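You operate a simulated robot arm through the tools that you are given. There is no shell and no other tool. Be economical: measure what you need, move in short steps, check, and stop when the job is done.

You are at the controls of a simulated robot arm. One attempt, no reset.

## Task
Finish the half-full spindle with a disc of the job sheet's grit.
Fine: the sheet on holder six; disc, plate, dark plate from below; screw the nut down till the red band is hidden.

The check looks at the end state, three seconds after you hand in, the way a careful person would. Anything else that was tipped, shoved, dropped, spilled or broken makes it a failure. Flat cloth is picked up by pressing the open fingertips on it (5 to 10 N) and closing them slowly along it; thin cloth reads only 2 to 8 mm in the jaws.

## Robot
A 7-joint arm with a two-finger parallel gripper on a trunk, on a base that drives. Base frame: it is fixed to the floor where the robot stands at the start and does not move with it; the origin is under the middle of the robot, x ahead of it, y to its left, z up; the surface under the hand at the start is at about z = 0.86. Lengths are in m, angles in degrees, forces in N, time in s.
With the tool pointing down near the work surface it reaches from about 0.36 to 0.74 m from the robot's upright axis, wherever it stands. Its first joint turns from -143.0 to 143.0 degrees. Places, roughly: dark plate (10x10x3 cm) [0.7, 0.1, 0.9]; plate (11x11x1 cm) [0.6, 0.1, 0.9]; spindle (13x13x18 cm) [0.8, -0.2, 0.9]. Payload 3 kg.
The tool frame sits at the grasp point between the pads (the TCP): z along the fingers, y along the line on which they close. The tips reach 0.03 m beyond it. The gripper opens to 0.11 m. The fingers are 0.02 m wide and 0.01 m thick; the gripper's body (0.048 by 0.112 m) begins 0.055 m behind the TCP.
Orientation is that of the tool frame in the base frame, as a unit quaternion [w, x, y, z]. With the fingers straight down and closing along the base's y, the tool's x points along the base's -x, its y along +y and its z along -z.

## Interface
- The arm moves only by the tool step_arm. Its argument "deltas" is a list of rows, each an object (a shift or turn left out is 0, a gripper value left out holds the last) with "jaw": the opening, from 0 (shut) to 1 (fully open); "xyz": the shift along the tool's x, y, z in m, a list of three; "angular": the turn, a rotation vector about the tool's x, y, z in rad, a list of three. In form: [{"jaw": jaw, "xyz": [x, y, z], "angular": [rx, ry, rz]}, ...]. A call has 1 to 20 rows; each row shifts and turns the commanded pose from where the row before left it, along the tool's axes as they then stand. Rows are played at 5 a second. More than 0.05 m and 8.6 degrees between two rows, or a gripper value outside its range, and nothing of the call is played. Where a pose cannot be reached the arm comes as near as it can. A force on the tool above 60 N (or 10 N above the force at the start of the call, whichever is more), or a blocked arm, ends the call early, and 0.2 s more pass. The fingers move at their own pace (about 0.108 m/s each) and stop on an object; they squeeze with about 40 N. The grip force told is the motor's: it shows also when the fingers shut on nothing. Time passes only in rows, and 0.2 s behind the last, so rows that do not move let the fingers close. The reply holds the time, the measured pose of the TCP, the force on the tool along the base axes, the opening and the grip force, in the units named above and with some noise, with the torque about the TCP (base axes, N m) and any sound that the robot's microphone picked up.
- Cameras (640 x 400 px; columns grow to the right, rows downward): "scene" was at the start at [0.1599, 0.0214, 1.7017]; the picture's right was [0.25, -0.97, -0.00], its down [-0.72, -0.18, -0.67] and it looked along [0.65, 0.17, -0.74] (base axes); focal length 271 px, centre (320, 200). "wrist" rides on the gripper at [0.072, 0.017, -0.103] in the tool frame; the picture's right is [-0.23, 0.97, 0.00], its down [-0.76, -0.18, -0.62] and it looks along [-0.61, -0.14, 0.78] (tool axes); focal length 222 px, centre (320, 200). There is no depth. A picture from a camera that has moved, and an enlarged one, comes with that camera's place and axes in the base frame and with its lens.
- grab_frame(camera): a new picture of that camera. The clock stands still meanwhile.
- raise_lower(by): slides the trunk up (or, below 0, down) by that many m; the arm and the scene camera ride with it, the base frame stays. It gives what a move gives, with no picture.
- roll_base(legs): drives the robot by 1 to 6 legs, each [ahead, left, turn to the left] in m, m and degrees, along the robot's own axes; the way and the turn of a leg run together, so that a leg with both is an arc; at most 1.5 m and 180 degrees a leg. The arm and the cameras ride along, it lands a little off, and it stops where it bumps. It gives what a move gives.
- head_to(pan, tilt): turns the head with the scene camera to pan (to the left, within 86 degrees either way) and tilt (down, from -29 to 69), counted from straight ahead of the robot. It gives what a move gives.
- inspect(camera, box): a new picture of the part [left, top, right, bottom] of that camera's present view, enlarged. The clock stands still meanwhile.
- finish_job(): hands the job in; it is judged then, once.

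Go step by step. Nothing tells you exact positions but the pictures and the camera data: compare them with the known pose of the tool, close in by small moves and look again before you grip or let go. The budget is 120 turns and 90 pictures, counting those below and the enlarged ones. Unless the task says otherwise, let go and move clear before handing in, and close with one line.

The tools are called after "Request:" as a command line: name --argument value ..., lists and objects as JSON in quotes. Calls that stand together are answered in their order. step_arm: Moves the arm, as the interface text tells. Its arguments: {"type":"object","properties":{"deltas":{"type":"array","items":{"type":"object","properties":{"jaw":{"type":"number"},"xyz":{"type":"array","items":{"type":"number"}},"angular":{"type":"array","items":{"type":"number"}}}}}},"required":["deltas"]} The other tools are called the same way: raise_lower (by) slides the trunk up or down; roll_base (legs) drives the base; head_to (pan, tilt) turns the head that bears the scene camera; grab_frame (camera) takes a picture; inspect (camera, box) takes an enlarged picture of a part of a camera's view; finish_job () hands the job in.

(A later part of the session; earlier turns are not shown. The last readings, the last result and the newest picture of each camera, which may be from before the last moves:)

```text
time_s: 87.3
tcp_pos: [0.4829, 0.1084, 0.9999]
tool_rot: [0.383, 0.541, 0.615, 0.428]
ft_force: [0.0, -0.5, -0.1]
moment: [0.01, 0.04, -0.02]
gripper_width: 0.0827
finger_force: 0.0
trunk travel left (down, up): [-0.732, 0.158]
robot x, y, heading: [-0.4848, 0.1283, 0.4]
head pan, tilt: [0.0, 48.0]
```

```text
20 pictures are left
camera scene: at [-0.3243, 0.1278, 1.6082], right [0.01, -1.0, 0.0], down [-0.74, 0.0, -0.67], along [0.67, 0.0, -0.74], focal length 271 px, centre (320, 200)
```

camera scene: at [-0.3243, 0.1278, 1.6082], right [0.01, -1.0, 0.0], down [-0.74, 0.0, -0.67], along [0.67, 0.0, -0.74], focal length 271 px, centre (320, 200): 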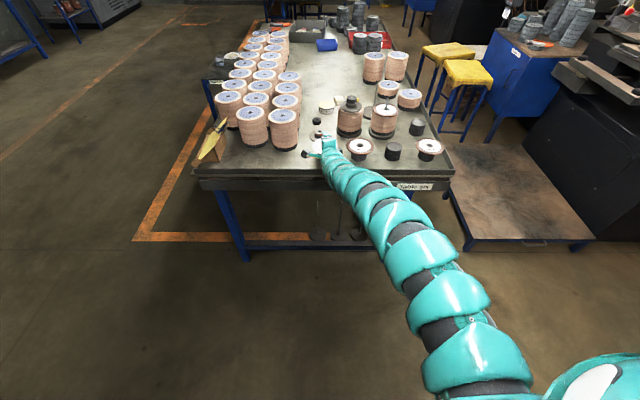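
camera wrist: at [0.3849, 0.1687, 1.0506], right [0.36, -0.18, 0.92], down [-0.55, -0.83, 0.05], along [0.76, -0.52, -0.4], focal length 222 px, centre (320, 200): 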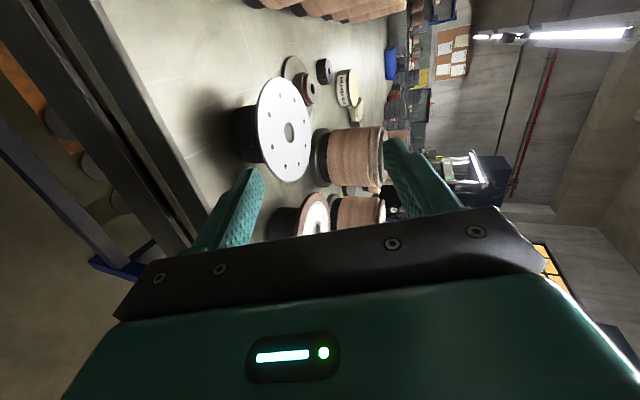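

The plate centre is at about (0.609, 0.114). I'll repeat the same approach: back off along the axis, base forward, down, then onto the 20° line.

Request:
step_arm --deltas '[{"xyz": [0, 0, -0.025]}, {"xyz": [0, 0, -0.025]}, {}]'

Request:
roll_base --legs '[[0.06, 0, 0]]'

Request:
raise_lower --by -0.045

```text
time_s: 88.1
tcp_pos: [0.4373, 0.1028, 1.0174]
tool_rot: [0.383, 0.542, 0.614, 0.428]
ft_force: [0.2, 0.4, -0.3]
moment: [0.01, -0.01, -0.01]
gripper_width: 0.0825
finger_force: 0.1
trunk travel left (down, up): [-0.732, 0.158]
robot x, y, heading: [-0.4901, 0.1243, 0.2]
head pan, tilt: [0.0, 48.0]
```

```text
time_s: 89.0
tcp_pos: [0.498, 0.1039, 1.0156]
tool_rot: [0.382, 0.541, 0.615, 0.429]
ft_force: [-0.6, 0.5, 0.5]
moment: [0.0, 0.0, 0.02]
gripper_width: 0.0826
finger_force: 0.0
trunk travel left (down, up): [-0.732, 0.158]
robot x, y, heading: [-0.4246, 0.1243, 0.2]
head pan, tilt: [0.0, 48.0]
```

```text
time_s: 89.9
tcp_pos: [0.4973, 0.1034, 0.9714]
tool_rot: [0.383, 0.542, 0.614, 0.427]
ft_force: [0.4, 0.5, 0.5]
moment: [0.06, 0.0, 0.02]
gripper_width: 0.0824
finger_force: 0.1
trunk travel left (down, up): [-0.687, 0.203]
robot x, y, heading: [-0.4255, 0.1294, 0.3]
head pan, tilt: [0.0, 48.0]
```

Request:
step_arm --deltas '[{"xyz": [-0.003, -0.0092, -0.0181]}, {}, {"xyz": [0, 0, 0.02]}, {"xyz": [0, 0, 0.02]}, {"xyz": [0, 0, 0.02]}, {"xyz": [0, 0, 0.01]}, {}]'

Request:
inspect --camera "wrist" --box '[180, 40, 460, 260]'

```text
time_s: 91.5
tcp_pos: [0.5438, 0.105, 0.9459]
tool_rot: [0.382, 0.541, 0.615, 0.428]
ft_force: [-0.1, 0.5, 1.1]
moment: [-0.01, 0.0, -0.01]
gripper_width: 0.0825
finger_force: 0.1
trunk travel left (down, up): [-0.687, 0.203]
robot x, y, heading: [-0.4281, 0.1225, 0.4]
head pan, tilt: [0.0, 48.0]
```

```text
1.82 times, centred on (320, 150) of wrist
camera zoom: at [0.4444, 0.1662, 0.9967], right [0.36, -0.18, 0.92], down [-0.55, -0.83, 0.05], along [0.76, -0.52, -0.4], focal length 404 px, centre (320, 291)
```

zoom: 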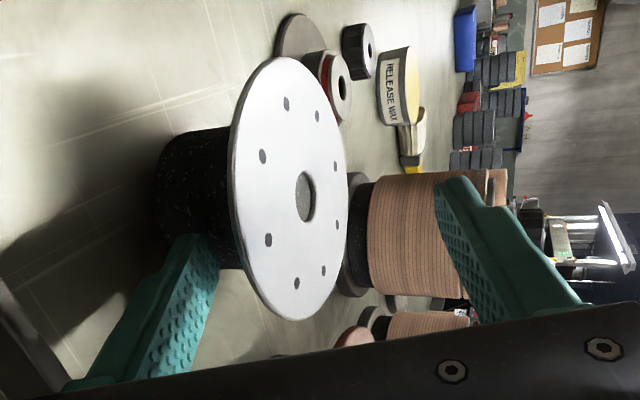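

This matches the earlier disc view. I'll advance 6 mm more and close slowly.

Request:
step_arm --deltas '[{"xyz": [0, 0, 0.006]}, {}, {"jaw": 0.65}, {"jaw": 0.58}, {"jaw": 0.52}, {"jaw": 0.46}, {"jaw": 0.4}, {"jaw": 0.33}, {"jaw": 0.26}, {"jaw": 0.2}, {"jaw": 0.14}, {"jaw": 0.08}, {"jaw": 0.0}, {}, {}]'

Request:
inspect --camera "wrist" --box '[180, 40, 460, 260]'

```text
time_s: 94.7
tcp_pos: [0.5491, 0.1063, 0.9455]
tool_rot: [0.384, 0.541, 0.613, 0.429]
ft_force: [6.1, 1.3, 9.2]
moment: [0.13, -0.87, 0.05]
gripper_width: 0.002
finger_force: 40.3
trunk travel left (down, up): [-0.687, 0.203]
robot x, y, heading: [-0.4223, 0.1256, 0.2]
head pan, tilt: [0.0, 48.0]
```

```text
1.82 times, centred on (320, 150) of wrist
camera zoom: at [0.4499, 0.1667, 0.9962], right [0.35, -0.18, 0.92], down [-0.55, -0.83, 0.05], along [0.76, -0.52, -0.39], focal length 404 px, centre (320, 291)
```

zoom: 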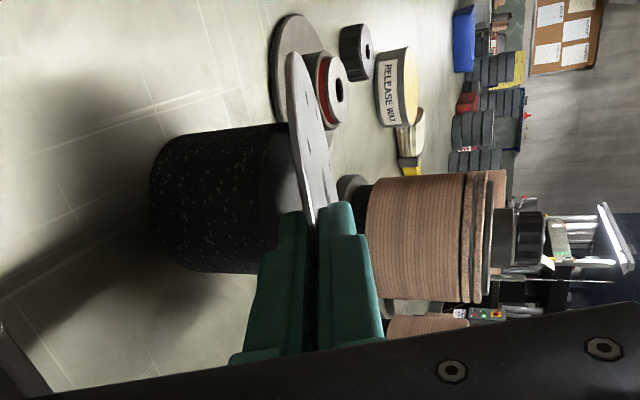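

The plate is held at 2 mm. I'll lift, level to about 6°, and measure where its hole sits.

Request:
raise_lower --by 0.155

Request:
step_arm --deltas '[{"angular": [-0.122, 0, 0]}, {"angular": [-0.122, 0, 0]}, {}]'

Request:
roll_base --legs '[[0, -0.27, 0], [0.155, 0, 0]]'

Request:
head_to --pan -2 --tilt 48

Request:
inspect --camera "scene" --box '[270, 110, 366, 176]'

```text
time_s: 96.5
tcp_pos: [0.5469, 0.1056, 1.0984]
tool_rot: [0.382, 0.541, 0.615, 0.429]
ft_force: [0.1, -0.1, -0.8]
moment: [-0.01, 0.05, -0.01]
gripper_width: 0.0024
finger_force: 40.1
trunk travel left (down, up): [-0.842, 0.048]
robot x, y, heading: [-0.4251, 0.1271, 0.3]
head pan, tilt: [0.0, 48.0]
```

```text
time_s: 97.3
tcp_pos: [0.543, 0.1095, 1.1062]
tool_rot: [0.447, 0.49, 0.557, 0.5]
ft_force: [0.5, 0.6, -0.5]
moment: [0.01, 0.04, 0.02]
gripper_width: 0.0017
finger_force: 39.8
out of reach, approached as far as the arm can: row 2
trunk travel left (down, up): [-0.842, 0.048]
robot x, y, heading: [-0.4279, 0.1273, 0.2]
head pan, tilt: [0.0, 48.0]
```

```text
time_s: 100.2
tcp_pos: [0.7017, -0.1593, 1.1053]
tool_rot: [0.444, 0.491, 0.559, 0.5]
ft_force: [0.8, -0.4, -0.5]
moment: [0.03, 0.03, -0.03]
gripper_width: 0.0023
finger_force: 40.3
trunk travel left (down, up): [-0.842, 0.048]
robot x, y, heading: [-0.274, -0.1406, 0.3]
head pan, tilt: [0.0, 48.0]
```

```text
time_s: 100.8
tcp_pos: [0.6985, -0.1595, 1.1062]
tool_rot: [0.445, 0.49, 0.558, 0.501]
ft_force: [0.0, 0.0, -0.4]
moment: [0.01, 0.06, 0.01]
gripper_width: 0.0024
finger_force: 39.5
trunk travel left (down, up): [-0.842, 0.048]
robot x, y, heading: [-0.2694, -0.1415, 0.4]
head pan, tilt: [-2.0, 48.0]
```

```text
6.06 times, centred on (318, 143) of scene
camera zoom: at [-0.1071, -0.1439, 1.7182], right [-0.03, -1.0, 0.0], down [-0.74, 0.02, -0.67], along [0.67, -0.02, -0.74], focal length 1643 px, centre (332, 546)
```

zoom: 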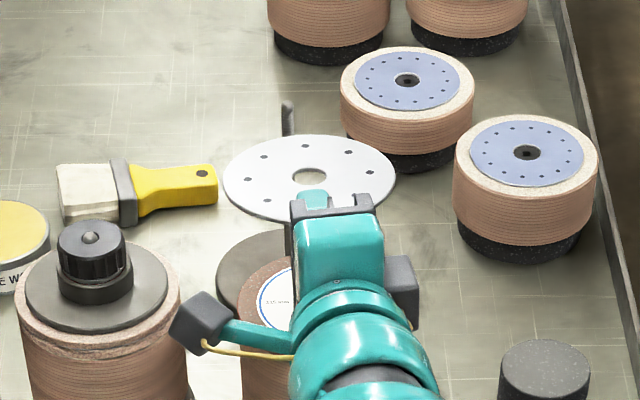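

The plate's hole offset matches the disc's. The aligned TCP was about (0.715, -0.1655), so I'll shift there and lower.

Request:
roll_base --legs '[[0.0145, -0.006, 0]]'

Request:
raise_lower --by -0.053

```text
time_s: 101.6
tcp_pos: [0.7143, -0.1649, 1.1048]
tool_rot: [0.445, 0.49, 0.558, 0.5]
ft_force: [0.5, -0.9, -0.9]
moment: [0.01, 0.02, -0.02]
gripper_width: 0.002
finger_force: 40.2
trunk travel left (down, up): [-0.842, 0.048]
robot x, y, heading: [-0.2509, -0.1473, 0.4]
head pan, tilt: [-2.0, 48.0]
```

```text
time_s: 102.5
tcp_pos: [0.7158, -0.165, 1.053]
tool_rot: [0.446, 0.49, 0.559, 0.499]
ft_force: [-0.6, -0.2, -0.7]
moment: [0.0, 0.03, 0.01]
gripper_width: 0.0023
finger_force: 39.9
trunk travel left (down, up): [-0.789, 0.101]
robot x, y, heading: [-0.2552, -0.1495, 0.6]
head pan, tilt: [-2.0, 48.0]
```

Request:
raise_lower --by -0.018

Request:
inspect --camera "scene" --box '[298, 115, 338, 143]'

```text
time_s: 103.2
tcp_pos: [0.7137, -0.1635, 1.0397]
tool_rot: [0.447, 0.488, 0.556, 0.503]
ft_force: [7.5, 0.7, 16.6]
moment: [0.06, -1.19, 0.02]
gripper_width: 0.0027
finger_force: 40.4
trunk travel left (down, up): [-0.771, 0.119]
robot x, y, heading: [-0.2533, -0.1513, 0.5]
head pan, tilt: [-2.0, 48.0]
```

```text
14.29 times, centred on (318, 129) of scene
camera zoom: at [-0.0941, -0.1495, 1.6476], right [-0.03, -1.0, 0.0], down [-0.74, 0.02, -0.67], along [0.67, -0.02, -0.74], focal length 3873 px, centre (349, 1214)
```

zoom: 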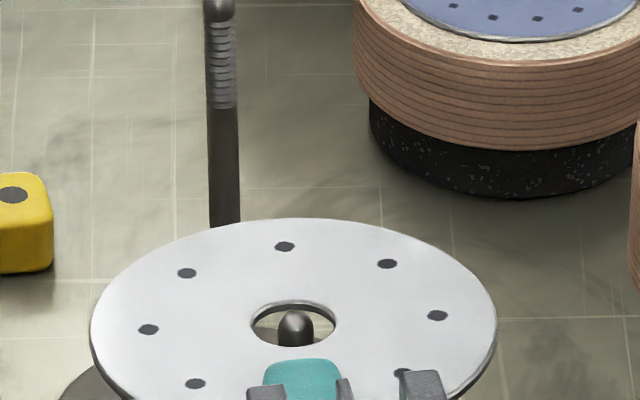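

There is contact again. I'll raise 12 mm to free it and look through the hole.

Request:
raise_lower --by 0.01

Request:
inspect --camera "scene" --box '[298, 122, 338, 150]'

```text
time_s: 103.8
tcp_pos: [0.7134, -0.1648, 1.0436]
tool_rot: [0.444, 0.491, 0.559, 0.499]
ft_force: [-0.5, 0.2, 1.1]
moment: [-0.01, -0.07, -0.03]
gripper_width: 0.0023
finger_force: 39.9
trunk travel left (down, up): [-0.781, 0.109]
robot x, y, heading: [-0.2575, -0.1503, 0.5]
head pan, tilt: [-2.0, 48.0]
```

```text
14.29 times, centred on (318, 136) of scene
camera zoom: at [-0.0928, -0.1499, 1.6571], right [-0.03, -1.0, 0.0], down [-0.74, 0.02, -0.67], along [0.67, -0.02, -0.74], focal length 3873 px, centre (349, 1114)
```

zoom: 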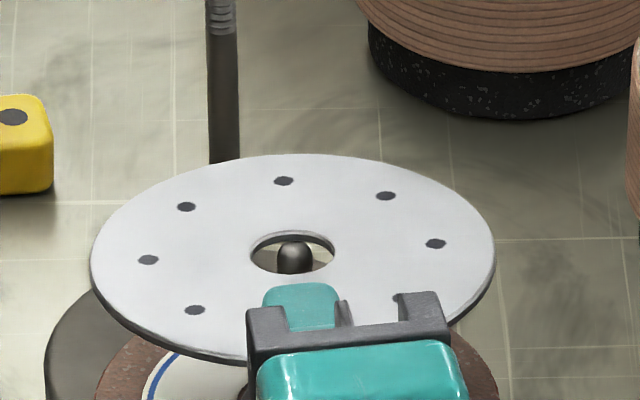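

The tip is again toward the far edge. I'll go up 5 mm, forward 6 mm, and lower.

Request:
raise_lower --by 0.006

Request:
roll_base --legs '[[0.007, -0.001, 0]]'

Request:
raise_lower --by -0.016

```text
time_s: 104.3
tcp_pos: [0.7149, -0.1653, 1.0512]
tool_rot: [0.445, 0.491, 0.559, 0.498]
ft_force: [-0.1, 0.5, -0.2]
moment: [-0.01, 0.05, 0.0]
gripper_width: 0.0025
finger_force: 40.3
trunk travel left (down, up): [-0.787, 0.103]
robot x, y, heading: [-0.2556, -0.1511, 0.3]
head pan, tilt: [-2.0, 48.0]
```

```text
time_s: 105.1
tcp_pos: [0.7204, -0.166, 1.0511]
tool_rot: [0.445, 0.489, 0.558, 0.501]
ft_force: [-0.2, 0.1, -0.6]
moment: [0.01, 0.07, 0.01]
gripper_width: 0.0021
finger_force: 39.9
trunk travel left (down, up): [-0.787, 0.103]
robot x, y, heading: [-0.2466, -0.1504, 0.5]
head pan, tilt: [-2.0, 48.0]
```

```text
time_s: 105.7
tcp_pos: [0.7208, -0.1658, 1.0345]
tool_rot: [0.445, 0.49, 0.558, 0.5]
ft_force: [0.0, 0.2, -0.7]
moment: [0.0, 0.07, -0.02]
gripper_width: 0.0021
finger_force: 39.8
trunk travel left (down, up): [-0.771, 0.119]
robot x, y, heading: [-0.2492, -0.1532, 0.5]
head pan, tilt: [-2.0, 48.0]
```

It passed over the rod with no force. I'll lower to just above the disc.

Request:
raise_lower --by -0.031

Request:
raise_lower --by -0.004

```text
time_s: 106.5
tcp_pos: [0.7208, -0.1654, 1.0044]
tool_rot: [0.446, 0.489, 0.558, 0.501]
ft_force: [0.6, -0.7, -1.1]
moment: [-0.01, 0.05, -0.01]
gripper_width: 0.002
finger_force: 39.9
trunk travel left (down, up): [-0.74, 0.15]
robot x, y, heading: [-0.2496, -0.1523, 0.1]
head pan, tilt: [-2.0, 48.0]
```

```text
time_s: 107.0
tcp_pos: [0.7202, -0.1654, 1.0004]
tool_rot: [0.445, 0.49, 0.559, 0.5]
ft_force: [0.2, -1.0, -0.7]
moment: [0.02, 0.06, 0.0]
gripper_width: 0.0022
finger_force: 39.9
trunk travel left (down, up): [-0.736, 0.154]
robot x, y, heading: [-0.2451, -0.1505, 0.3]
head pan, tilt: [-2.0, 48.0]
```

I'm close above the disc. I'll raise 4 mm, open, and withdraw.

Request:
raise_lower --by 0.004

Request:
step_arm --deltas '[{"jaw": 0.06}, {"jaw": 0.12}, {}, {}]'

Request:
roll_base --legs '[[-0.04, 0, 0]]'

Request:
inspect --camera "wrist" --box '[230, 10, 430, 180]'

```text
time_s: 107.5
tcp_pos: [0.7213, -0.1669, 1.0048]
tool_rot: [0.445, 0.49, 0.558, 0.501]
ft_force: [-0.8, 0.3, -0.9]
moment: [-0.01, 0.03, 0.05]
gripper_width: 0.0021
finger_force: 39.7
trunk travel left (down, up): [-0.74, 0.15]
robot x, y, heading: [-0.2458, -0.1469, 0.1]
head pan, tilt: [-2.0, 48.0]
```

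```text
time_s: 108.5
tcp_pos: [0.7209, -0.165, 1.0038]
tool_rot: [0.445, 0.49, 0.558, 0.5]
ft_force: [-0.5, -0.7, 0.3]
moment: [0.02, 0.0, 0.0]
gripper_width: 0.013
finger_force: 0.0
trunk travel left (down, up): [-0.74, 0.15]
robot x, y, heading: [-0.2467, -0.1526, 0.3]
head pan, tilt: [-2.0, 48.0]
```

```text
time_s: 109.4
tcp_pos: [0.6792, -0.166, 1.0063]
tool_rot: [0.446, 0.489, 0.558, 0.501]
ft_force: [-0.8, 0.1, -0.1]
moment: [0.0, 0.02, -0.02]
gripper_width: 0.0132
finger_force: 0.1
trunk travel left (down, up): [-0.74, 0.15]
robot x, y, heading: [-0.2823, -0.1507, 0.1]
head pan, tilt: [-2.0, 48.0]
```

```text
2.35 times, centred on (330, 95) of wrist
camera zoom: at [0.5708, -0.1072, 1.0333], right [0.12, -0.21, 0.97], down [-0.54, -0.84, -0.11], along [0.83, -0.51, -0.22], focal length 523 px, centre (296, 447)
```

zoom: 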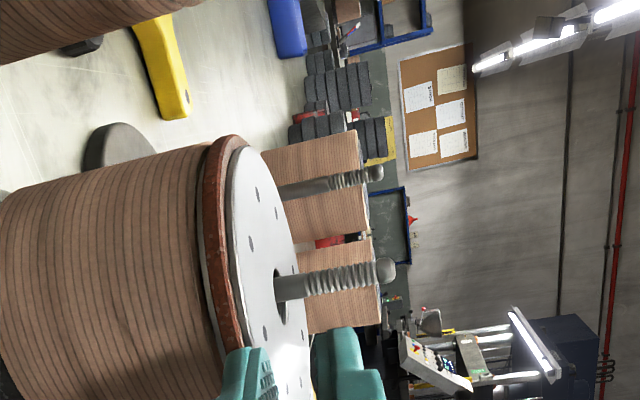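

The plate is seated on the disc. I'll back away, raise, and turn the tool to point straight down in free space for the dark plate and nut.

Request:
roll_base --legs '[[-0.25, 0, 0]]'

Request:
raise_lower --by 0.145

Request:
step_arm --deltas '[{"angular": [0, 0, -0.1428], "jaw": 0.8}, {"angular": [0, 0, -0.1428]}, {"angular": [0, 0, -0.1428]}, {"angular": [0, 0, -0.1428]}, {"angular": [0, 0, -0.1428]}, {"angular": [0, 0, -0.1428]}, {"angular": [0, 0, -0.1428]}, {"angular": [0, 0, -0.1428]}, {"angular": [0, 0, -0.1428]}, {"angular": [0, 0, -0.1428]}, {"angular": [0, 0, -0.1428]}, {}]'

Request:
step_arm --deltas '[{"xyz": [0.03, 0, 0], "angular": [0, 0.14, 0]}, {"xyz": [0.03, 0, 0], "angular": [0, 0.14, 0]}, {"xyz": [0.03, 0, 0], "angular": [0, 0.14, 0]}, {"xyz": [0.03, 0, 0], "angular": [0, 0.14, 0]}, {"xyz": [0.03, 0, 0], "angular": [0, 0.14, 0]}, {}]'

```text
time_s: 111.2
tcp_pos: [0.4287, -0.1698, 1.004]
tool_rot: [0.446, 0.489, 0.558, 0.5]
ft_force: [-0.4, 0.1, -1.0]
moment: [-0.04, 0.03, 0.01]
gripper_width: 0.013
finger_force: 0.2
trunk travel left (down, up): [-0.74, 0.15]
robot x, y, heading: [-0.5383, -0.1547, 0.4]
head pan, tilt: [-2.0, 48.0]
```

```text
time_s: 112.9
tcp_pos: [0.4291, -0.1694, 1.1496]
tool_rot: [0.446, 0.49, 0.558, 0.5]
ft_force: [0.6, 0.5, 0.2]
moment: [0.01, -0.02, 0.0]
gripper_width: 0.0131
finger_force: 0.1
trunk travel left (down, up): [-0.885, 0.005]
robot x, y, heading: [-0.5408, -0.1508, 0.6]
head pan, tilt: [-2.0, 48.0]
```

```text
time_s: 115.5
tcp_pos: [0.3857, -0.175, 1.1621]
tool_rot: [0.668, -0.048, 0.741, 0.039]
ft_force: [-0.3, -0.4, 0.4]
moment: [0.03, -0.03, 0.0]
gripper_width: 0.0877
finger_force: 0.2
out of reach, approached as far as the arm can: row 9, 10, 11
trunk travel left (down, up): [-0.885, 0.005]
robot x, y, heading: [-0.5382, -0.1506, 0.4]
head pan, tilt: [-2.0, 48.0]
```

```text
time_s: 116.9
tcp_pos: [0.3176, -0.1805, 1.0401]
tool_rot: [0.374, -0.056, 0.925, 0.02]
ft_force: [-1.0, -0.2, -0.1]
moment: [0.02, -0.02, 0.01]
gripper_width: 0.088
finger_force: 0.2
out of reach, approached as far as the arm can: row 2, 3, 4, 5
trunk travel left (down, up): [-0.885, 0.005]
robot x, y, heading: [-0.5383, -0.1552, 0.4]
head pan, tilt: [-2.0, 48.0]
```

Halfway there. I'll continue rotating to straight down.

Request:
step_arm --deltas '[{"xyz": [0.02, 0, 0], "angular": [0, 0.14, 0]}, {"xyz": [0.02, 0, 0], "angular": [0, 0.14, 0]}, {"xyz": [0.02, 0, 0], "angular": [0, 0.14, 0]}, {"xyz": [0.02, 0, 0], "angular": [0, 0.14, 0]}, {"xyz": [0.02, 0, 0], "angular": [0, 0.14, 0]}, {"angular": [0, 0.066, 0]}, {}]'

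```text
time_s: 118.5
tcp_pos: [0.1788, -0.1687, 1.0233]
tool_rot: [0.001, -0.06, 0.998, -0.003]
ft_force: [-0.5, -0.4, -0.5]
moment: [-0.03, -0.06, 0.01]
gripper_width: 0.0878
finger_force: 0.0
out of reach, approached as far as the arm can: row 1, 2, 3, 4, 5, 6
trunk travel left (down, up): [-0.885, 0.005]
robot x, y, heading: [-0.5394, -0.1501, -0.0]
head pan, tilt: [-2.0, 48.0]
```

The tool points down. I'll raise it a bit and drive so it hovers over the dark plate at about (0.75, 0.137).

Request:
step_arm --deltas '[{"xyz": [0, 0, -0.04]}, {"xyz": [0, 0, -0.04]}, {}]'

Request:
roll_base --legs '[[0, 0.3, 0], [0.54, 0, 0]]'

Request:
grab_frame --camera "wrist"

```text
time_s: 119.3
tcp_pos: [0.1785, -0.1691, 1.1042]
tool_rot: [0.001, -0.06, 0.998, -0.003]
ft_force: [0.3, -0.4, -0.2]
moment: [-0.02, 0.01, 0.01]
gripper_width: 0.0881
finger_force: 0.2
trunk travel left (down, up): [-0.885, 0.005]
robot x, y, heading: [-0.5411, -0.1536, 0.3]
head pan, tilt: [-2.0, 48.0]
```

```text
time_s: 124.1
tcp_pos: [0.7199, 0.1345, 1.103]
tool_rot: [0.001, -0.061, 0.998, -0.003]
ft_force: [0.8, 0.4, -1.1]
moment: [-0.01, -0.02, -0.02]
gripper_width: 0.088
finger_force: 0.1
trunk travel left (down, up): [-0.885, 0.005]
robot x, y, heading: [0.0023, 0.1522, 0.4]
head pan, tilt: [-2.0, 48.0]
```

```text
13 pictures are left
camera wrist: at [0.6469, 0.1429, 1.2068], right [0.11, 0.99, -0.01], down [0.78, -0.08, 0.63], along [0.62, -0.07, -0.78], focal length 222 px, centre (320, 200)
```

wrist: 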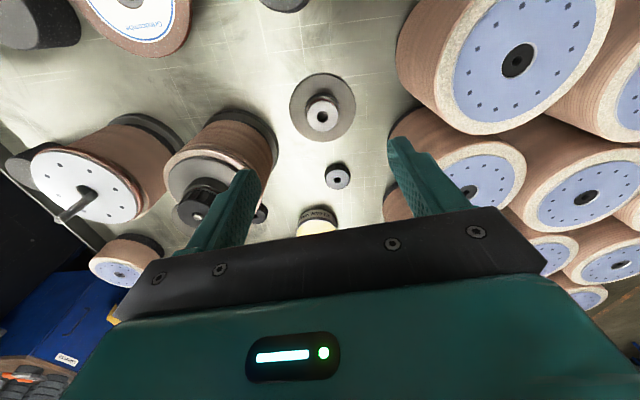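

The hub is at about (0.746, 0.1345) and the nut at about (0.86, 0.15). I'll shift over the hub and descend with the arm.

Request:
roll_base --legs '[[0.027, 0, 0]]'

Request:
step_arm --deltas '[{"xyz": [0, 0, 0.04]}, {"xyz": [0, 0, 0.04]}, {"xyz": [0, 0, 0.04]}, {}]'

Request:
inspect --camera "wrist" --box '[170, 20, 470, 240]'

```text
time_s: 124.9
tcp_pos: [0.749, 0.1355, 1.1026]
tool_rot: [0.002, -0.061, 0.998, -0.002]
ft_force: [0.1, 0.9, 0.6]
moment: [0.01, 0.03, 0.0]
gripper_width: 0.0882
finger_force: 0.1
trunk travel left (down, up): [-0.885, 0.005]
robot x, y, heading: [0.027, 0.1494, 0.2]
head pan, tilt: [-2.0, 48.0]
```

```text
time_s: 125.9
tcp_pos: [0.7403, 0.1343, 0.9835]
tool_rot: [0.003, -0.059, 0.998, -0.002]
ft_force: [-0.1, 0.2, 1.0]
moment: [-0.02, 0.03, 0.04]
gripper_width: 0.088
finger_force: 0.0
out of reach, approached as far as the arm can: row 3
trunk travel left (down, up): [-0.885, 0.005]
robot x, y, heading: [0.0293, 0.1482, 0.3]
head pan, tilt: [-2.0, 48.0]
```

```text
1.82 times, centred on (320, 130) of wrist
camera zoom: at [0.6663, 0.1431, 1.0874], right [0.11, 0.99, 0.0], down [0.77, -0.08, 0.63], along [0.62, -0.07, -0.78], focal length 404 px, centre (320, 327)
```

zoom: 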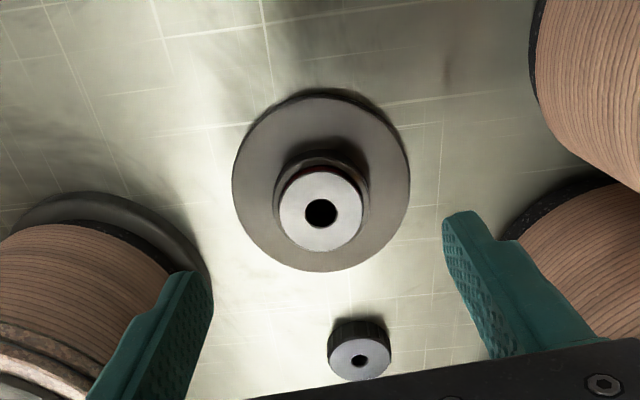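

The hub is centred at about (0.746, 0.134), and I'm slightly short. I'll adjust, then descend around it.

Request:
roll_base --legs '[[0.02, 0, 0]]'

Request:
step_arm --deltas '[{"xyz": [0.0145, 0, 0]}, {"xyz": [0, 0, 0.03]}, {}]'

```text
time_s: 126.7
tcp_pos: [0.7603, 0.1365, 0.9845]
tool_rot: [0.001, -0.06, 0.998, -0.003]
ft_force: [-0.2, 0.3, 0.0]
moment: [0.0, 0.03, 0.01]
gripper_width: 0.0879
finger_force: 0.1
trunk travel left (down, up): [-0.885, 0.005]
robot x, y, heading: [0.0474, 0.1545, -0.0]
head pan, tilt: [-2.0, 48.0]
```

```text
time_s: 127.5
tcp_pos: [0.7427, 0.133, 0.9542]
tool_rot: [0.003, -0.06, 0.998, -0.002]
ft_force: [-0.1, -0.7, -0.4]
moment: [0.03, -0.03, 0.01]
gripper_width: 0.0881
finger_force: 0.0
trunk travel left (down, up): [-0.885, 0.005]
robot x, y, heading: [0.0517, 0.1536, 0.2]
head pan, tilt: [-2.0, 48.0]
```

Request:
step_arm --deltas '[{"xyz": [-0.004, 0, 0.025]}, {"xyz": [0, 0, 0.025]}, {}, {"jaw": 0.6}, {"jaw": 0.5}, {"jaw": 0.4}, {"jaw": 0.3}, {"jaw": 0.2}, {}, {}]'

Request:
inspect --camera "wrist" --box '[170, 60, 470, 260]'

```text
time_s: 129.7
tcp_pos: [0.7367, 0.1356, 0.9083]
tool_rot: [0.005, -0.059, 0.998, -0.003]
ft_force: [0.0, -1.1, 0.0]
moment: [-0.15, -0.04, -0.07]
gripper_width: 0.0512
finger_force: 39.9
out of reach, approached as far as the arm can: row 1, 2
trunk travel left (down, up): [-0.885, 0.005]
robot x, y, heading: [0.0464, 0.1495, 0.5]
head pan, tilt: [-2.0, 48.0]
```

```text
2.00 times, centred on (320, 160) of wrist
camera zoom: at [0.6637, 0.1438, 1.0114], right [0.11, 0.99, 0.0], down [0.77, -0.08, 0.63], along [0.63, -0.07, -0.78], focal length 444 px, centre (320, 280)
```

zoom: 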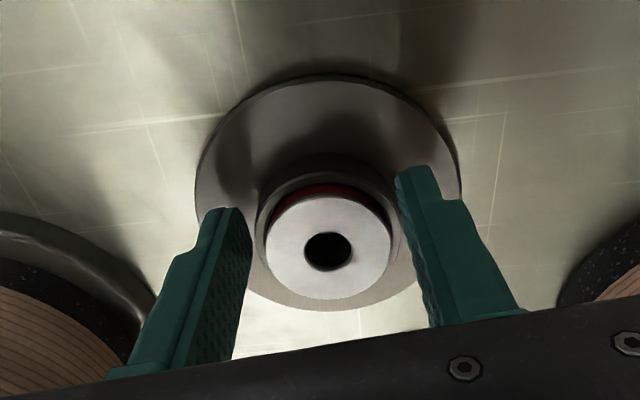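

It's gripped, but about 9 mm off-centre along the pads. I'll reopen, nudge the base forward, and regrip centred.

Request:
step_arm --deltas '[{"jaw": 0.6}, {}, {}]'

Request:
roll_base --legs '[[0.009, -0.001, 0]]'

Request:
step_arm --deltas '[{"jaw": 0.5}, {"jaw": 0.4}, {"jaw": 0.3}, {"jaw": 0.2}, {}, {}]'

Request:
raise_lower --by 0.005

```text
time_s: 130.5
tcp_pos: [0.7373, 0.1362, 0.9076]
tool_rot: [0.003, -0.059, 0.998, -0.003]
ft_force: [0.1, -0.3, 0.1]
moment: [-0.01, 0.0, 0.0]
gripper_width: 0.066
finger_force: 0.0
trunk travel left (down, up): [-0.885, 0.005]
robot x, y, heading: [0.0467, 0.1501, 0.1]
head pan, tilt: [-2.0, 48.0]
```

```text
time_s: 131.3
tcp_pos: [0.746, 0.1351, 0.9079]
tool_rot: [0.004, -0.058, 0.998, -0.002]
ft_force: [-0.5, -0.8, 0.3]
moment: [0.01, -0.03, 0.01]
gripper_width: 0.066
finger_force: 0.1
trunk travel left (down, up): [-0.885, 0.005]
robot x, y, heading: [0.0551, 0.1542, 0.3]
head pan, tilt: [-2.0, 48.0]
```

```text
time_s: 132.7
tcp_pos: [0.7462, 0.1348, 0.9085]
tool_rot: [0.004, -0.059, 0.998, -0.003]
ft_force: [-1.1, 0.5, 0.2]
moment: [-0.04, 0.29, -0.03]
gripper_width: 0.0513
finger_force: 40.0
trunk travel left (down, up): [-0.885, 0.005]
robot x, y, heading: [0.054, 0.1499, 0.2]
head pan, tilt: [-2.0, 48.0]
```

```text
time_s: 133.2
tcp_pos: [0.747, 0.1348, 0.9129]
tool_rot: [0.004, -0.058, 0.998, -0.002]
ft_force: [0.5, 0.0, -4.0]
moment: [0.02, -0.02, -0.03]
gripper_width: 0.0511
finger_force: 40.0
trunk travel left (down, up): [-0.89, 0.0]
robot x, y, heading: [0.058, 0.1519, 0.4]
head pan, tilt: [-2.0, 48.0]
```

The dark plate is lifted, about 0.4 kg and balanced. I'll raise it with the arm, go back and around the full spindle, and stop short of the rod to sight it.

Request:
step_arm --deltas '[{"xyz": [0, 0, -0.04]}, {"xyz": [0, 0, -0.04]}, {"xyz": [0, 0, -0.04]}, {"xyz": [0, 0, -0.04]}, {"xyz": [0, 0, -0.03]}, {}, {}]'

Request:
roll_base --legs '[[-0.15, 0, 0], [0, -0.292, 0], [0.1, 0, 0]]'

Request:
inspect --camera "wrist" --box '[220, 60, 420, 220]'

```text
time_s: 134.8
tcp_pos: [0.7445, 0.1366, 1.1049]
tool_rot: [0.005, -0.059, 0.998, -0.003]
ft_force: [0.4, 0.3, -4.1]
moment: [0.0, -0.02, -0.03]
gripper_width: 0.0514
finger_force: 40.2
trunk travel left (down, up): [-0.89, 0.0]
robot x, y, heading: [0.0582, 0.151, 0.3]
head pan, tilt: [-2.0, 48.0]
```

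```text
time_s: 138.5
tcp_pos: [0.6983, -0.1569, 1.1038]
tool_rot: [0.003, -0.059, 0.998, -0.002]
ft_force: [0.4, 0.3, -3.5]
moment: [-0.02, 0.0, -0.01]
gripper_width: 0.0512
finger_force: 40.7
trunk travel left (down, up): [-0.89, 0.0]
robot x, y, heading: [0.0126, -0.1441, 0.7]
head pan, tilt: [-2.0, 48.0]
```

```text
2.50 times, centred on (320, 140) of wrist
camera zoom: at [0.6253, -0.1481, 1.2062], right [0.11, 0.99, 0.0], down [0.77, -0.08, 0.63], along [0.62, -0.07, -0.78], focal length 555 px, centre (320, 350)
```

zoom: 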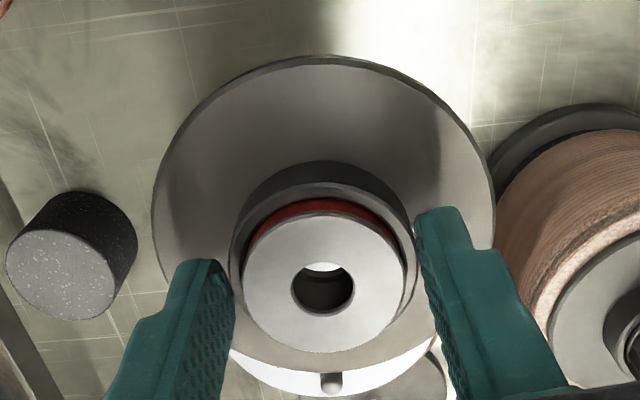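

I can see both the hub hole and the rod tip. The rod is about 83 mm ahead and 5 mm to the right of the hub. I'll shift the base by that much and lower gently.

Request:
roll_base --legs '[[0.0835, -0.005, 0]]'

Request:
step_arm --deltas '[{"xyz": [0, 0, 0.008]}, {"xyz": [0, 0, 0.008]}, {"xyz": [0, 0, 0.006]}, {"xyz": [0, 0, 0.004]}, {"xyz": [0, 0, 0.004]}, {}]'

```text
time_s: 139.6
tcp_pos: [0.7829, -0.1603, 1.1025]
tool_rot: [0.004, -0.059, 0.998, -0.002]
ft_force: [0.5, -0.8, -4.7]
moment: [0.0, 0.05, 0.0]
gripper_width: 0.0512
finger_force: 40.6
trunk travel left (down, up): [-0.89, 0.0]
robot x, y, heading: [0.0934, -0.1495, 0.4]
head pan, tilt: [-2.0, 48.0]
```

```text
time_s: 141.0
tcp_pos: [0.783, -0.1598, 1.0731]
tool_rot: [0.003, -0.06, 0.998, -0.003]
ft_force: [-0.4, 0.7, -3.7]
moment: [-0.01, 0.0, 0.01]
gripper_width: 0.0513
finger_force: 40.0
trunk travel left (down, up): [-0.89, 0.0]
robot x, y, heading: [0.0941, -0.1479, 0.1]
head pan, tilt: [-2.0, 48.0]
```

No contact, though the flange bottom is already below the rod-tip height, so it seems to be on the rod. I'll keep lowering.

Request:
step_arm --deltas '[{"xyz": [0, 0, 0.005]}, {"xyz": [0, 0, 0.005]}, {"xyz": [0, 0, 0.005]}, {"xyz": [0, 0, 0.005]}, {}]'

Request:
inspect --camera "wrist" --box '[220, 100, 420, 260]'

```text
time_s: 142.2
tcp_pos: [0.783, -0.1612, 1.0539]
tool_rot: [0.003, -0.059, 0.998, -0.003]
ft_force: [0.0, -0.1, -4.4]
moment: [0.0, 0.02, 0.01]
gripper_width: 0.0512
finger_force: 40.0
trunk travel left (down, up): [-0.89, 0.0]
robot x, y, heading: [0.0933, -0.145, 0.5]
head pan, tilt: [-2.0, 48.0]
```

```text
2.50 times, centred on (320, 180) of wrist
camera zoom: at [0.7087, -0.1526, 1.1567], right [0.11, 0.99, 0.0], down [0.77, -0.08, 0.63], along [0.63, -0.07, -0.78], focal length 555 px, centre (320, 250)
```

zoom: 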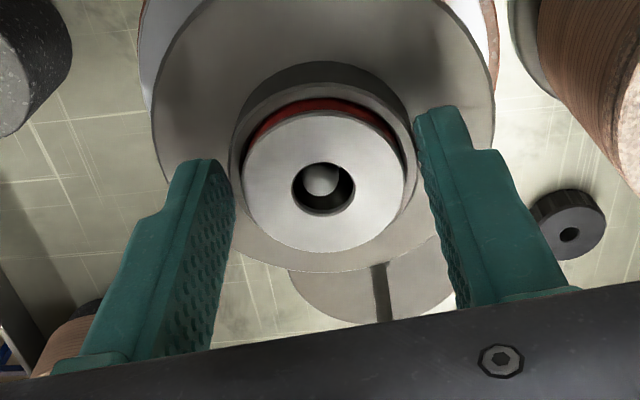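

The rod is in the hub's hole. I'll lower to contact with the stack.

Request:
step_arm --deltas '[{"xyz": [0, 0, 0.004]}, {"xyz": [0, 0, 0.004]}, {"xyz": [0, 0, 0.003]}, {"xyz": [0, 0, 0.002]}, {"xyz": [0, 0, 0.002]}, {"xyz": [0, 0, 0.002]}, {}]'

```text
time_s: 143.8
tcp_pos: [0.7833, -0.1609, 1.0357]
tool_rot: [0.004, -0.06, 0.998, -0.002]
ft_force: [-0.8, -0.2, -3.7]
moment: [0.02, 0.01, -0.04]
gripper_width: 0.0514
finger_force: 40.2
trunk travel left (down, up): [-0.89, 0.0]
robot x, y, heading: [0.096, -0.1479, 0.4]
head pan, tilt: [-2.0, 48.0]
```

Request:
step_arm --deltas '[{"xyz": [0, 0, 0.002]}, {"xyz": [0, 0, 0.002]}, {"xyz": [0, 0, 0.002]}, {"xyz": [0, 0, 0.002]}, {"xyz": [0, 0, 0.002]}, {}]'

```text
time_s: 145.2
tcp_pos: [0.7805, -0.1601, 1.0291]
tool_rot: [0.005, -0.06, 0.998, -0.001]
ft_force: [5.0, -2.1, 25.4]
moment: [0.06, -0.36, 0.07]
gripper_width: 0.0512
finger_force: 40.1
trunk travel left (down, up): [-0.89, 0.0]
robot x, y, heading: [0.0959, -0.1466, 0.6]
head pan, tilt: [-2.0, 48.0]
```

It's seated. I'll relieve the force, open, and lift away.

Request:
step_arm --deltas '[{"xyz": [0, 0, -0.003]}, {}, {"jaw": 0.62}, {}, {}, {"xyz": [0, 0, -0.03]}, {"xyz": [0, 0, -0.04]}, {}]'

Request:
inspect --camera "wrist" --box '[200, 40, 440, 240]'

```text
time_s: 147.0
tcp_pos: [0.7828, -0.1611, 1.0994]
tool_rot: [0.004, -0.059, 0.998, -0.003]
ft_force: [0.7, -0.9, -0.7]
moment: [-0.02, 0.02, -0.03]
gripper_width: 0.0682
finger_force: 0.1
trunk travel left (down, up): [-0.89, 0.0]
robot x, y, heading: [0.0956, -0.1478, 0.5]
head pan, tilt: [-2.0, 48.0]
```

```text
2.00 times, centred on (320, 140) of wrist
camera zoom: at [0.7092, -0.1539, 1.2025], right [0.11, 0.99, 0.0], down [0.77, -0.08, 0.63], along [0.63, -0.07, -0.78], focal length 444 px, centre (320, 320)
```

zoom: 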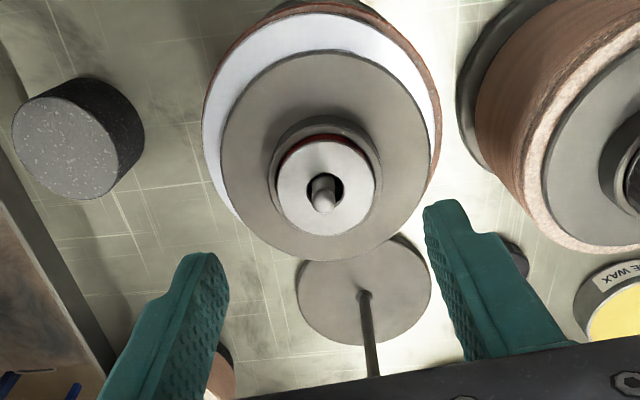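

The dark plate is on with its red band visible, and the rod stands out by about 14 mm. I'll drive left over to the nut at about (0.86, 0.15).

Request:
roll_base --legs '[[0.025, 0.313, 0]]'

Request:
raise_lower --by -0.08

Request:
step_arm --deltas '[{"xyz": [-0.02, 0, 0]}, {"xyz": [-0.02, 0, 0]}, {"xyz": [-0.01, 0, 0]}, {}]'

Request:
inspect --camera "wrist" --box '[200, 40, 440, 240]'

```text
time_s: 149.1
tcp_pos: [0.8046, 0.1522, 1.0988]
tool_rot: [0.004, -0.059, 0.998, -0.002]
ft_force: [0.2, 0.3, 0.4]
moment: [0.0, 0.01, -0.02]
gripper_width: 0.0681
finger_force: 0.1
trunk travel left (down, up): [-0.89, 0.0]
robot x, y, heading: [0.1181, 0.1645, 0.1]
head pan, tilt: [-2.0, 48.0]
```

```text
time_s: 150.3
tcp_pos: [0.8043, 0.1512, 1.019]
tool_rot: [0.003, -0.06, 0.998, -0.002]
ft_force: [0.4, -0.3, -0.1]
moment: [0.01, 0.0, 0.01]
gripper_width: 0.0681
finger_force: 0.0
trunk travel left (down, up): [-0.81, 0.08]
robot x, y, heading: [0.119, 0.1666, 0.3]
head pan, tilt: [-2.0, 48.0]
```

```text
time_s: 151.3
tcp_pos: [0.8446, 0.1554, 1.0202]
tool_rot: [0.003, -0.059, 0.998, -0.002]
ft_force: [-0.3, -0.1, 0.6]
moment: [-0.01, 0.02, -0.01]
gripper_width: 0.0682
finger_force: 0.0
out of reach, approached as far as the arm can: row 3
trunk travel left (down, up): [-0.81, 0.08]
robot x, y, heading: [0.1217, 0.1659, 0.3]
head pan, tilt: [-2.0, 48.0]
```

```text
2.00 times, centred on (320, 140) of wrist
camera zoom: at [0.7715, 0.1637, 1.123], right [0.11, 0.99, 0.0], down [0.77, -0.08, 0.63], along [0.63, -0.07, -0.78], focal length 444 px, centre (320, 320)
```

zoom: 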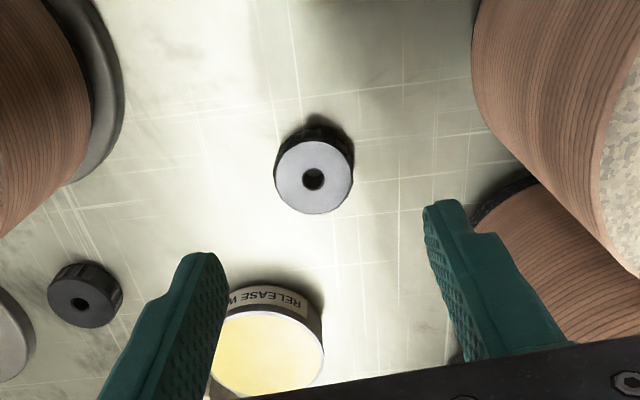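

There are two loose nuts, one near the wax tin and one closer to the bare spindle. I'll look at them closely before choosing.

Request:
inspect --camera "wrist" --box '[180, 105, 345, 208]'

```text
3.88 times, centred on (262, 156) of wrist
camera zoom: at [0.7715, 0.1637, 1.123], right [0.11, 0.99, 0.0], down [0.77, -0.08, 0.63], along [0.63, -0.07, -0.78], focal length 862 px, centre (543, 369)
```

zoom: 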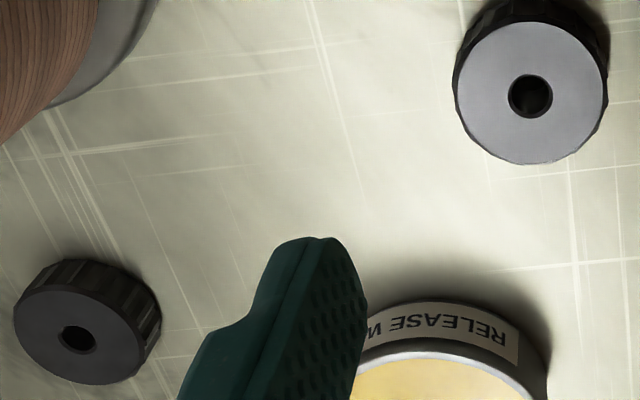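

Both nuts are the same type, so I'll take the one at about (0.863, 0.150). I'll nudge the base forward a little, then go down.

Request:
roll_base --legs '[[0.019, -0.005, 0]]'

Request:
raise_lower --by -0.08

Request:
inspect --camera "wrist" --box '[200, 60, 440, 260]'

```text
time_s: 152.1
tcp_pos: [0.8657, 0.1501, 1.0195]
tool_rot: [0.004, -0.06, 0.998, -0.003]
ft_force: [-1.0, -0.4, -0.8]
moment: [0.03, 0.04, 0.01]
gripper_width: 0.0685
finger_force: 0.1
trunk travel left (down, up): [-0.81, 0.08]
robot x, y, heading: [0.1374, 0.1596, 0.3]
head pan, tilt: [-2.0, 48.0]
```

```text
time_s: 153.3
tcp_pos: [0.8644, 0.1511, 0.9399]
tool_rot: [0.004, -0.059, 0.998, -0.002]
ft_force: [0.0, 0.2, 0.3]
moment: [0.04, -0.03, -0.03]
gripper_width: 0.0682
finger_force: 0.1
trunk travel left (down, up): [-0.73, 0.16]
robot x, y, heading: [0.1403, 0.1643, 0.4]
head pan, tilt: [-2.0, 48.0]
```

```text
2.00 times, centred on (320, 160) of wrist
camera zoom: at [0.79, 0.1594, 1.0434], right [0.11, 0.99, 0.0], down [0.77, -0.08, 0.63], along [0.63, -0.07, -0.78], focal length 444 px, centre (320, 280)
```

zoom: 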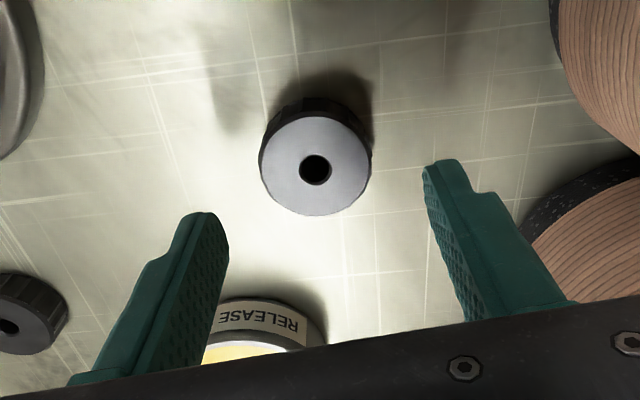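

Well aligned. I'll lower and grip the nut.

Request:
raise_lower --by -0.042

Request:
step_arm --deltas '[{"jaw": 0.5}, {"jaw": 0.4}, {"jaw": 0.3}, {"jaw": 0.2}, {}, {}]'

Request:
raise_lower --by 0.202

```text
time_s: 154.1
tcp_pos: [0.8639, 0.1509, 0.8977]
tool_rot: [0.004, -0.059, 0.998, -0.002]
ft_force: [-0.3, -0.9, 0.5]
moment: [-0.01, 0.01, 0.0]
gripper_width: 0.0679
finger_force: 0.0
trunk travel left (down, up): [-0.688, 0.202]
robot x, y, heading: [0.1333, 0.1612, 0.4]
head pan, tilt: [-2.0, 48.0]
```

```text
time_s: 155.5
tcp_pos: [0.8632, 0.1513, 0.8985]
tool_rot: [0.004, -0.059, 0.998, -0.002]
ft_force: [-0.3, -0.6, 1.4]
moment: [0.06, -0.02, 0.01]
gripper_width: 0.0446
finger_force: 40.0
trunk travel left (down, up): [-0.688, 0.202]
robot x, y, heading: [0.1382, 0.1594, 0.4]
head pan, tilt: [-2.0, 48.0]
```

```text
time_s: 157.7
tcp_pos: [0.8629, 0.1504, 1.101]
tool_rot: [0.004, -0.06, 0.998, -0.003]
ft_force: [0.8, -0.1, -0.9]
moment: [-0.02, 0.03, 0.01]
gripper_width: 0.0446
finger_force: 39.5
trunk travel left (down, up): [-0.89, 0.0]
robot x, y, heading: [0.1361, 0.1591, 0.3]
head pan, tilt: [-2.0, 48.0]
```

The nut is held. I'll go back and around to just short of the rod and sight again.

Request:
step_arm --deltas '[{"xyz": [0.02, 0, 0]}, {"xyz": [0.02, 0, 0]}, {}]'

Request:
roll_base --legs '[[-0.124, 0, 0], [0, -0.308, 0]]'

Request:
inspect --camera "wrist" --box '[240, 80, 400, 220]'

```text
time_s: 158.5
tcp_pos: [0.8253, 0.1453, 1.0997]
tool_rot: [0.004, -0.059, 0.998, -0.003]
ft_force: [0.3, -0.1, -1.9]
moment: [-0.04, 0.0, 0.02]
gripper_width: 0.0446
finger_force: 39.9
trunk travel left (down, up): [-0.89, 0.0]
robot x, y, heading: [0.1344, 0.159, 0.3]
head pan, tilt: [-2.0, 48.0]
```

```text
time_s: 161.4
tcp_pos: [0.7018, -0.1646, 1.1]
tool_rot: [0.004, -0.059, 0.998, -0.002]
ft_force: [-0.4, -0.9, 0.1]
moment: [0.04, 0.0, 0.03]
gripper_width: 0.0447
finger_force: 39.9
trunk travel left (down, up): [-0.89, 0.0]
robot x, y, heading: [0.0118, -0.1495, 0.3]
head pan, tilt: [-2.0, 48.0]
```

```text
2.86 times, centred on (320, 150) of wrist
camera zoom: at [0.6282, -0.1568, 1.2029], right [0.11, 0.99, 0.0], down [0.77, -0.08, 0.63], along [0.63, -0.07, -0.78], focal length 635 px, centre (320, 343)
```

zoom: 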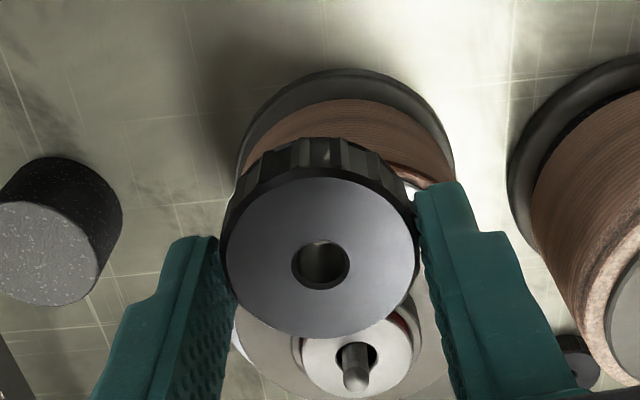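

The nut's hole is nearly at the TCP, and the rod is at about (0.784, -0.160). I'll move over it and lower to just touch.

Request:
roll_base --legs '[[0.0805, 0.0042, 0]]'

Request:
step_arm --deltas '[{"xyz": [0, 0, 0.008]}, {"xyz": [0, 0, 0.008]}, {"xyz": [0, 0, 0.006]}, {}]'

```text
time_s: 162.5
tcp_pos: [0.7841, -0.1594, 1.099]
tool_rot: [0.003, -0.06, 0.998, -0.003]
ft_force: [1.3, -0.2, -0.5]
moment: [-0.02, 0.02, 0.0]
gripper_width: 0.0446
finger_force: 39.9
trunk travel left (down, up): [-0.89, 0.0]
robot x, y, heading: [0.0966, -0.1473, 0.4]
head pan, tilt: [-2.0, 48.0]
```

```text
time_s: 163.5
tcp_pos: [0.782, -0.1586, 1.0762]
tool_rot: [0.003, -0.059, 0.998, -0.002]
ft_force: [0.2, 0.2, -0.8]
moment: [0.03, -0.04, 0.01]
gripper_width: 0.0446
finger_force: 39.9
trunk travel left (down, up): [-0.89, 0.0]
robot x, y, heading: [0.0969, -0.1445, 0.6]
head pan, tilt: [-2.0, 48.0]
```

Before engaging, I'll wind the wrist counter-clockwise to gain turning range.

Request:
step_arm --deltas '[{"angular": [0, 0, -0.145]}, {"angular": [0, 0, -0.145]}, {"angular": [0, 0, -0.145]}, {"angular": [0, 0, -0.145]}, {"angular": [0, 0, -0.145]}, {"angular": [0, 0, -0.145]}, {"angular": [0, 0, -0.145]}, {"angular": [0, 0, -0.145]}, {"angular": [0, 0, -0.145]}, {"angular": [0, 0, -0.145]}, {"angular": [0, 0, -0.145]}, {"angular": [0, 0, -0.145]}, {}]'

```text
time_s: 166.3
tcp_pos: [0.4285, -0.0631, 1.1156]
tool_rot: [-0.004, 0.759, -0.652, -0.005]
ft_force: [1.0, -0.8, -0.1]
moment: [-0.02, 0.02, -0.01]
gripper_width: 0.0447
finger_force: 40.1
out of reach, approached as far as the arm can: row 2, 3, 4, 5, 6, 7, 8, 9, 10, 11, 12
trunk travel left (down, up): [-0.89, 0.0]
robot x, y, heading: [0.092, -0.1496, 0.2]
head pan, tilt: [-2.0, 48.0]
```

The wrist can't wind that way, and the arm drifted off with the nut still held. I'll rotate back the same amount and see where it lands.

Request:
step_arm --deltas '[{"angular": [0, 0, 0.145]}, {"angular": [0, 0, 0.145]}, {"angular": [0, 0, 0.145]}, {"angular": [0, 0, 0.145]}, {"angular": [0, 0, 0.145]}, {"angular": [0, 0, 0.145]}, {"angular": [0, 0, 0.145]}, {"angular": [0, 0, 0.145]}, {"angular": [0, 0, 0.145]}, {"angular": [0, 0, 0.145]}, {"angular": [0, 0, 0.145]}, {"angular": [0, 0, 0.145]}, {}]'

```text
time_s: 169.1
tcp_pos: [0.348, -0.0088, 1.1343]
tool_rot: [-0.011, 0.006, 1.0, 0.016]
ft_force: [-0.2, -0.3, -0.6]
moment: [0.02, -0.01, -0.05]
gripper_width: 0.0449
finger_force: 39.9
out of reach, approached as far as the arm can: row 1, 2, 3, 4
trunk travel left (down, up): [-0.89, 0.0]
robot x, y, heading: [0.0981, -0.1477, 0.4]
head pan, tilt: [-2.0, 48.0]
```

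I'll straighten back out toward the rod at safe height.

Request:
step_arm --deltas '[{"xyz": [-0.04, -0.0139, 0]}, {"xyz": [-0.04, -0.0139, 0]}, {"xyz": [-0.04, -0.0139, 0]}, {"xyz": [-0.04, -0.0139, 0]}, {"xyz": [-0.04, -0.0139, 0]}, {"xyz": [-0.04, -0.0139, 0]}, {"xyz": [-0.04, -0.0139, 0]}, {"xyz": [-0.04, -0.0139, 0]}, {"xyz": [-0.04, -0.0139, 0]}, {"xyz": [-0.04, -0.0139, 0]}, {}]'

```text
time_s: 171.5
tcp_pos: [0.4248, -0.0412, 1.1273]
tool_rot: [-0.01, 0.005, 1.0, 0.019]
ft_force: [-0.2, 0.2, -0.7]
moment: [0.01, -0.01, 0.01]
gripper_width: 0.0445
finger_force: 39.9
out of reach, approached as far as the arm can: row 2, 3, 4, 5, 6, 7, 8, 9, 10
trunk travel left (down, up): [-0.89, 0.0]
robot x, y, heading: [0.0968, -0.1443, 0.8]
head pan, tilt: [-2.0, 48.0]
```

The arm is in a different branch and blocked outward at this yaw. I'll retrace: rotate back, then unwind while moving outward together.

Request:
step_arm --deltas '[{"angular": [0, 0, -0.145]}, {"angular": [0, 0, -0.145]}, {"angular": [0, 0, -0.145]}, {"angular": [0, 0, -0.145]}, {"angular": [0, 0, -0.145]}, {"angular": [0, 0, -0.145]}, {"angular": [0, 0, -0.145]}, {"angular": [0, 0, -0.145]}, {"angular": [0, 0, -0.145]}, {"angular": [0, 0, -0.145]}, {"angular": [0, 0, -0.145]}, {"angular": [0, 0, -0.145]}, {}]'

Request:
step_arm --deltas '[{"xyz": [0.0128, -0.027, 0], "angular": [0, 0, 0.145]}, {"xyz": [0.0087, -0.0287, 0], "angular": [0, 0, 0.145]}, {"xyz": [0.0045, -0.0297, 0], "angular": [0, 0, 0.145]}, {"xyz": [0, -0.03, 0], "angular": [0, 0, 0.145]}, {}]'

```text
time_s: 174.3
tcp_pos: [0.4221, -0.0415, 1.1269]
tool_rot: [-0.007, 0.761, -0.648, -0.02]
ft_force: [-0.2, -0.2, -0.5]
moment: [0.02, -0.01, 0.0]
gripper_width: 0.0448
finger_force: 39.9
trunk travel left (down, up): [-0.89, 0.0]
robot x, y, heading: [0.0939, -0.1437, 0.5]
head pan, tilt: [-2.0, 48.0]
```

```text
time_s: 175.5
tcp_pos: [0.4942, -0.0566, 1.1044]
tool_rot: [0.004, -0.544, 0.839, 0.022]
ft_force: [0.0, 0.1, -1.1]
moment: [0.0, -0.02, 0.01]
gripper_width: 0.0446
finger_force: 40.1
out of reach, approached as far as the arm can: row 1, 2, 3, 4
trunk travel left (down, up): [-0.89, 0.0]
robot x, y, heading: [0.0957, -0.1457, 0.3]
head pan, tilt: [-2.0, 48.0]
```

This works; it's at x=0.49 and unwinding. I'll continue.

Request:
step_arm --deltas '[{"xyz": [-0.0042, -0.0297, -0.004], "angular": [0, 0, 0.145]}, {"xyz": [-0.0085, -0.0288, -0.004], "angular": [0, 0, 0.145]}, {"xyz": [-0.0125, -0.0273, -0.004], "angular": [0, 0, 0.145]}, {"xyz": [-0.0164, -0.0252, -0.004], "angular": [0, 0, 0.145]}, {"xyz": [-0.0198, -0.0226, -0.004], "angular": [0, 0, 0.145]}, {"xyz": [-0.0229, -0.0194, -0.004], "angular": [0, 0, 0.145]}, {"xyz": [-0.0254, -0.016, -0.004], "angular": [0, 0, 0.145]}, {"xyz": [-0.0275, -0.0121, -0.004], "angular": [0, 0, 0.145]}, {}]'

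```text
time_s: 177.5
tcp_pos: [0.5288, 0.0206, 1.0868]
tool_rot: [-0.01, 0.005, 1.0, 0.017]
ft_force: [-0.6, 0.0, -0.3]
moment: [-0.01, 0.02, 0.0]
gripper_width: 0.045
finger_force: 40.0
out of reach, approached as far as the arm can: row 1, 2, 3, 4, 5, 6, 7, 8
trunk travel left (down, up): [-0.89, 0.0]
robot x, y, heading: [0.0945, -0.1461, 0.3]
head pan, tilt: [-2.0, 48.0]
```

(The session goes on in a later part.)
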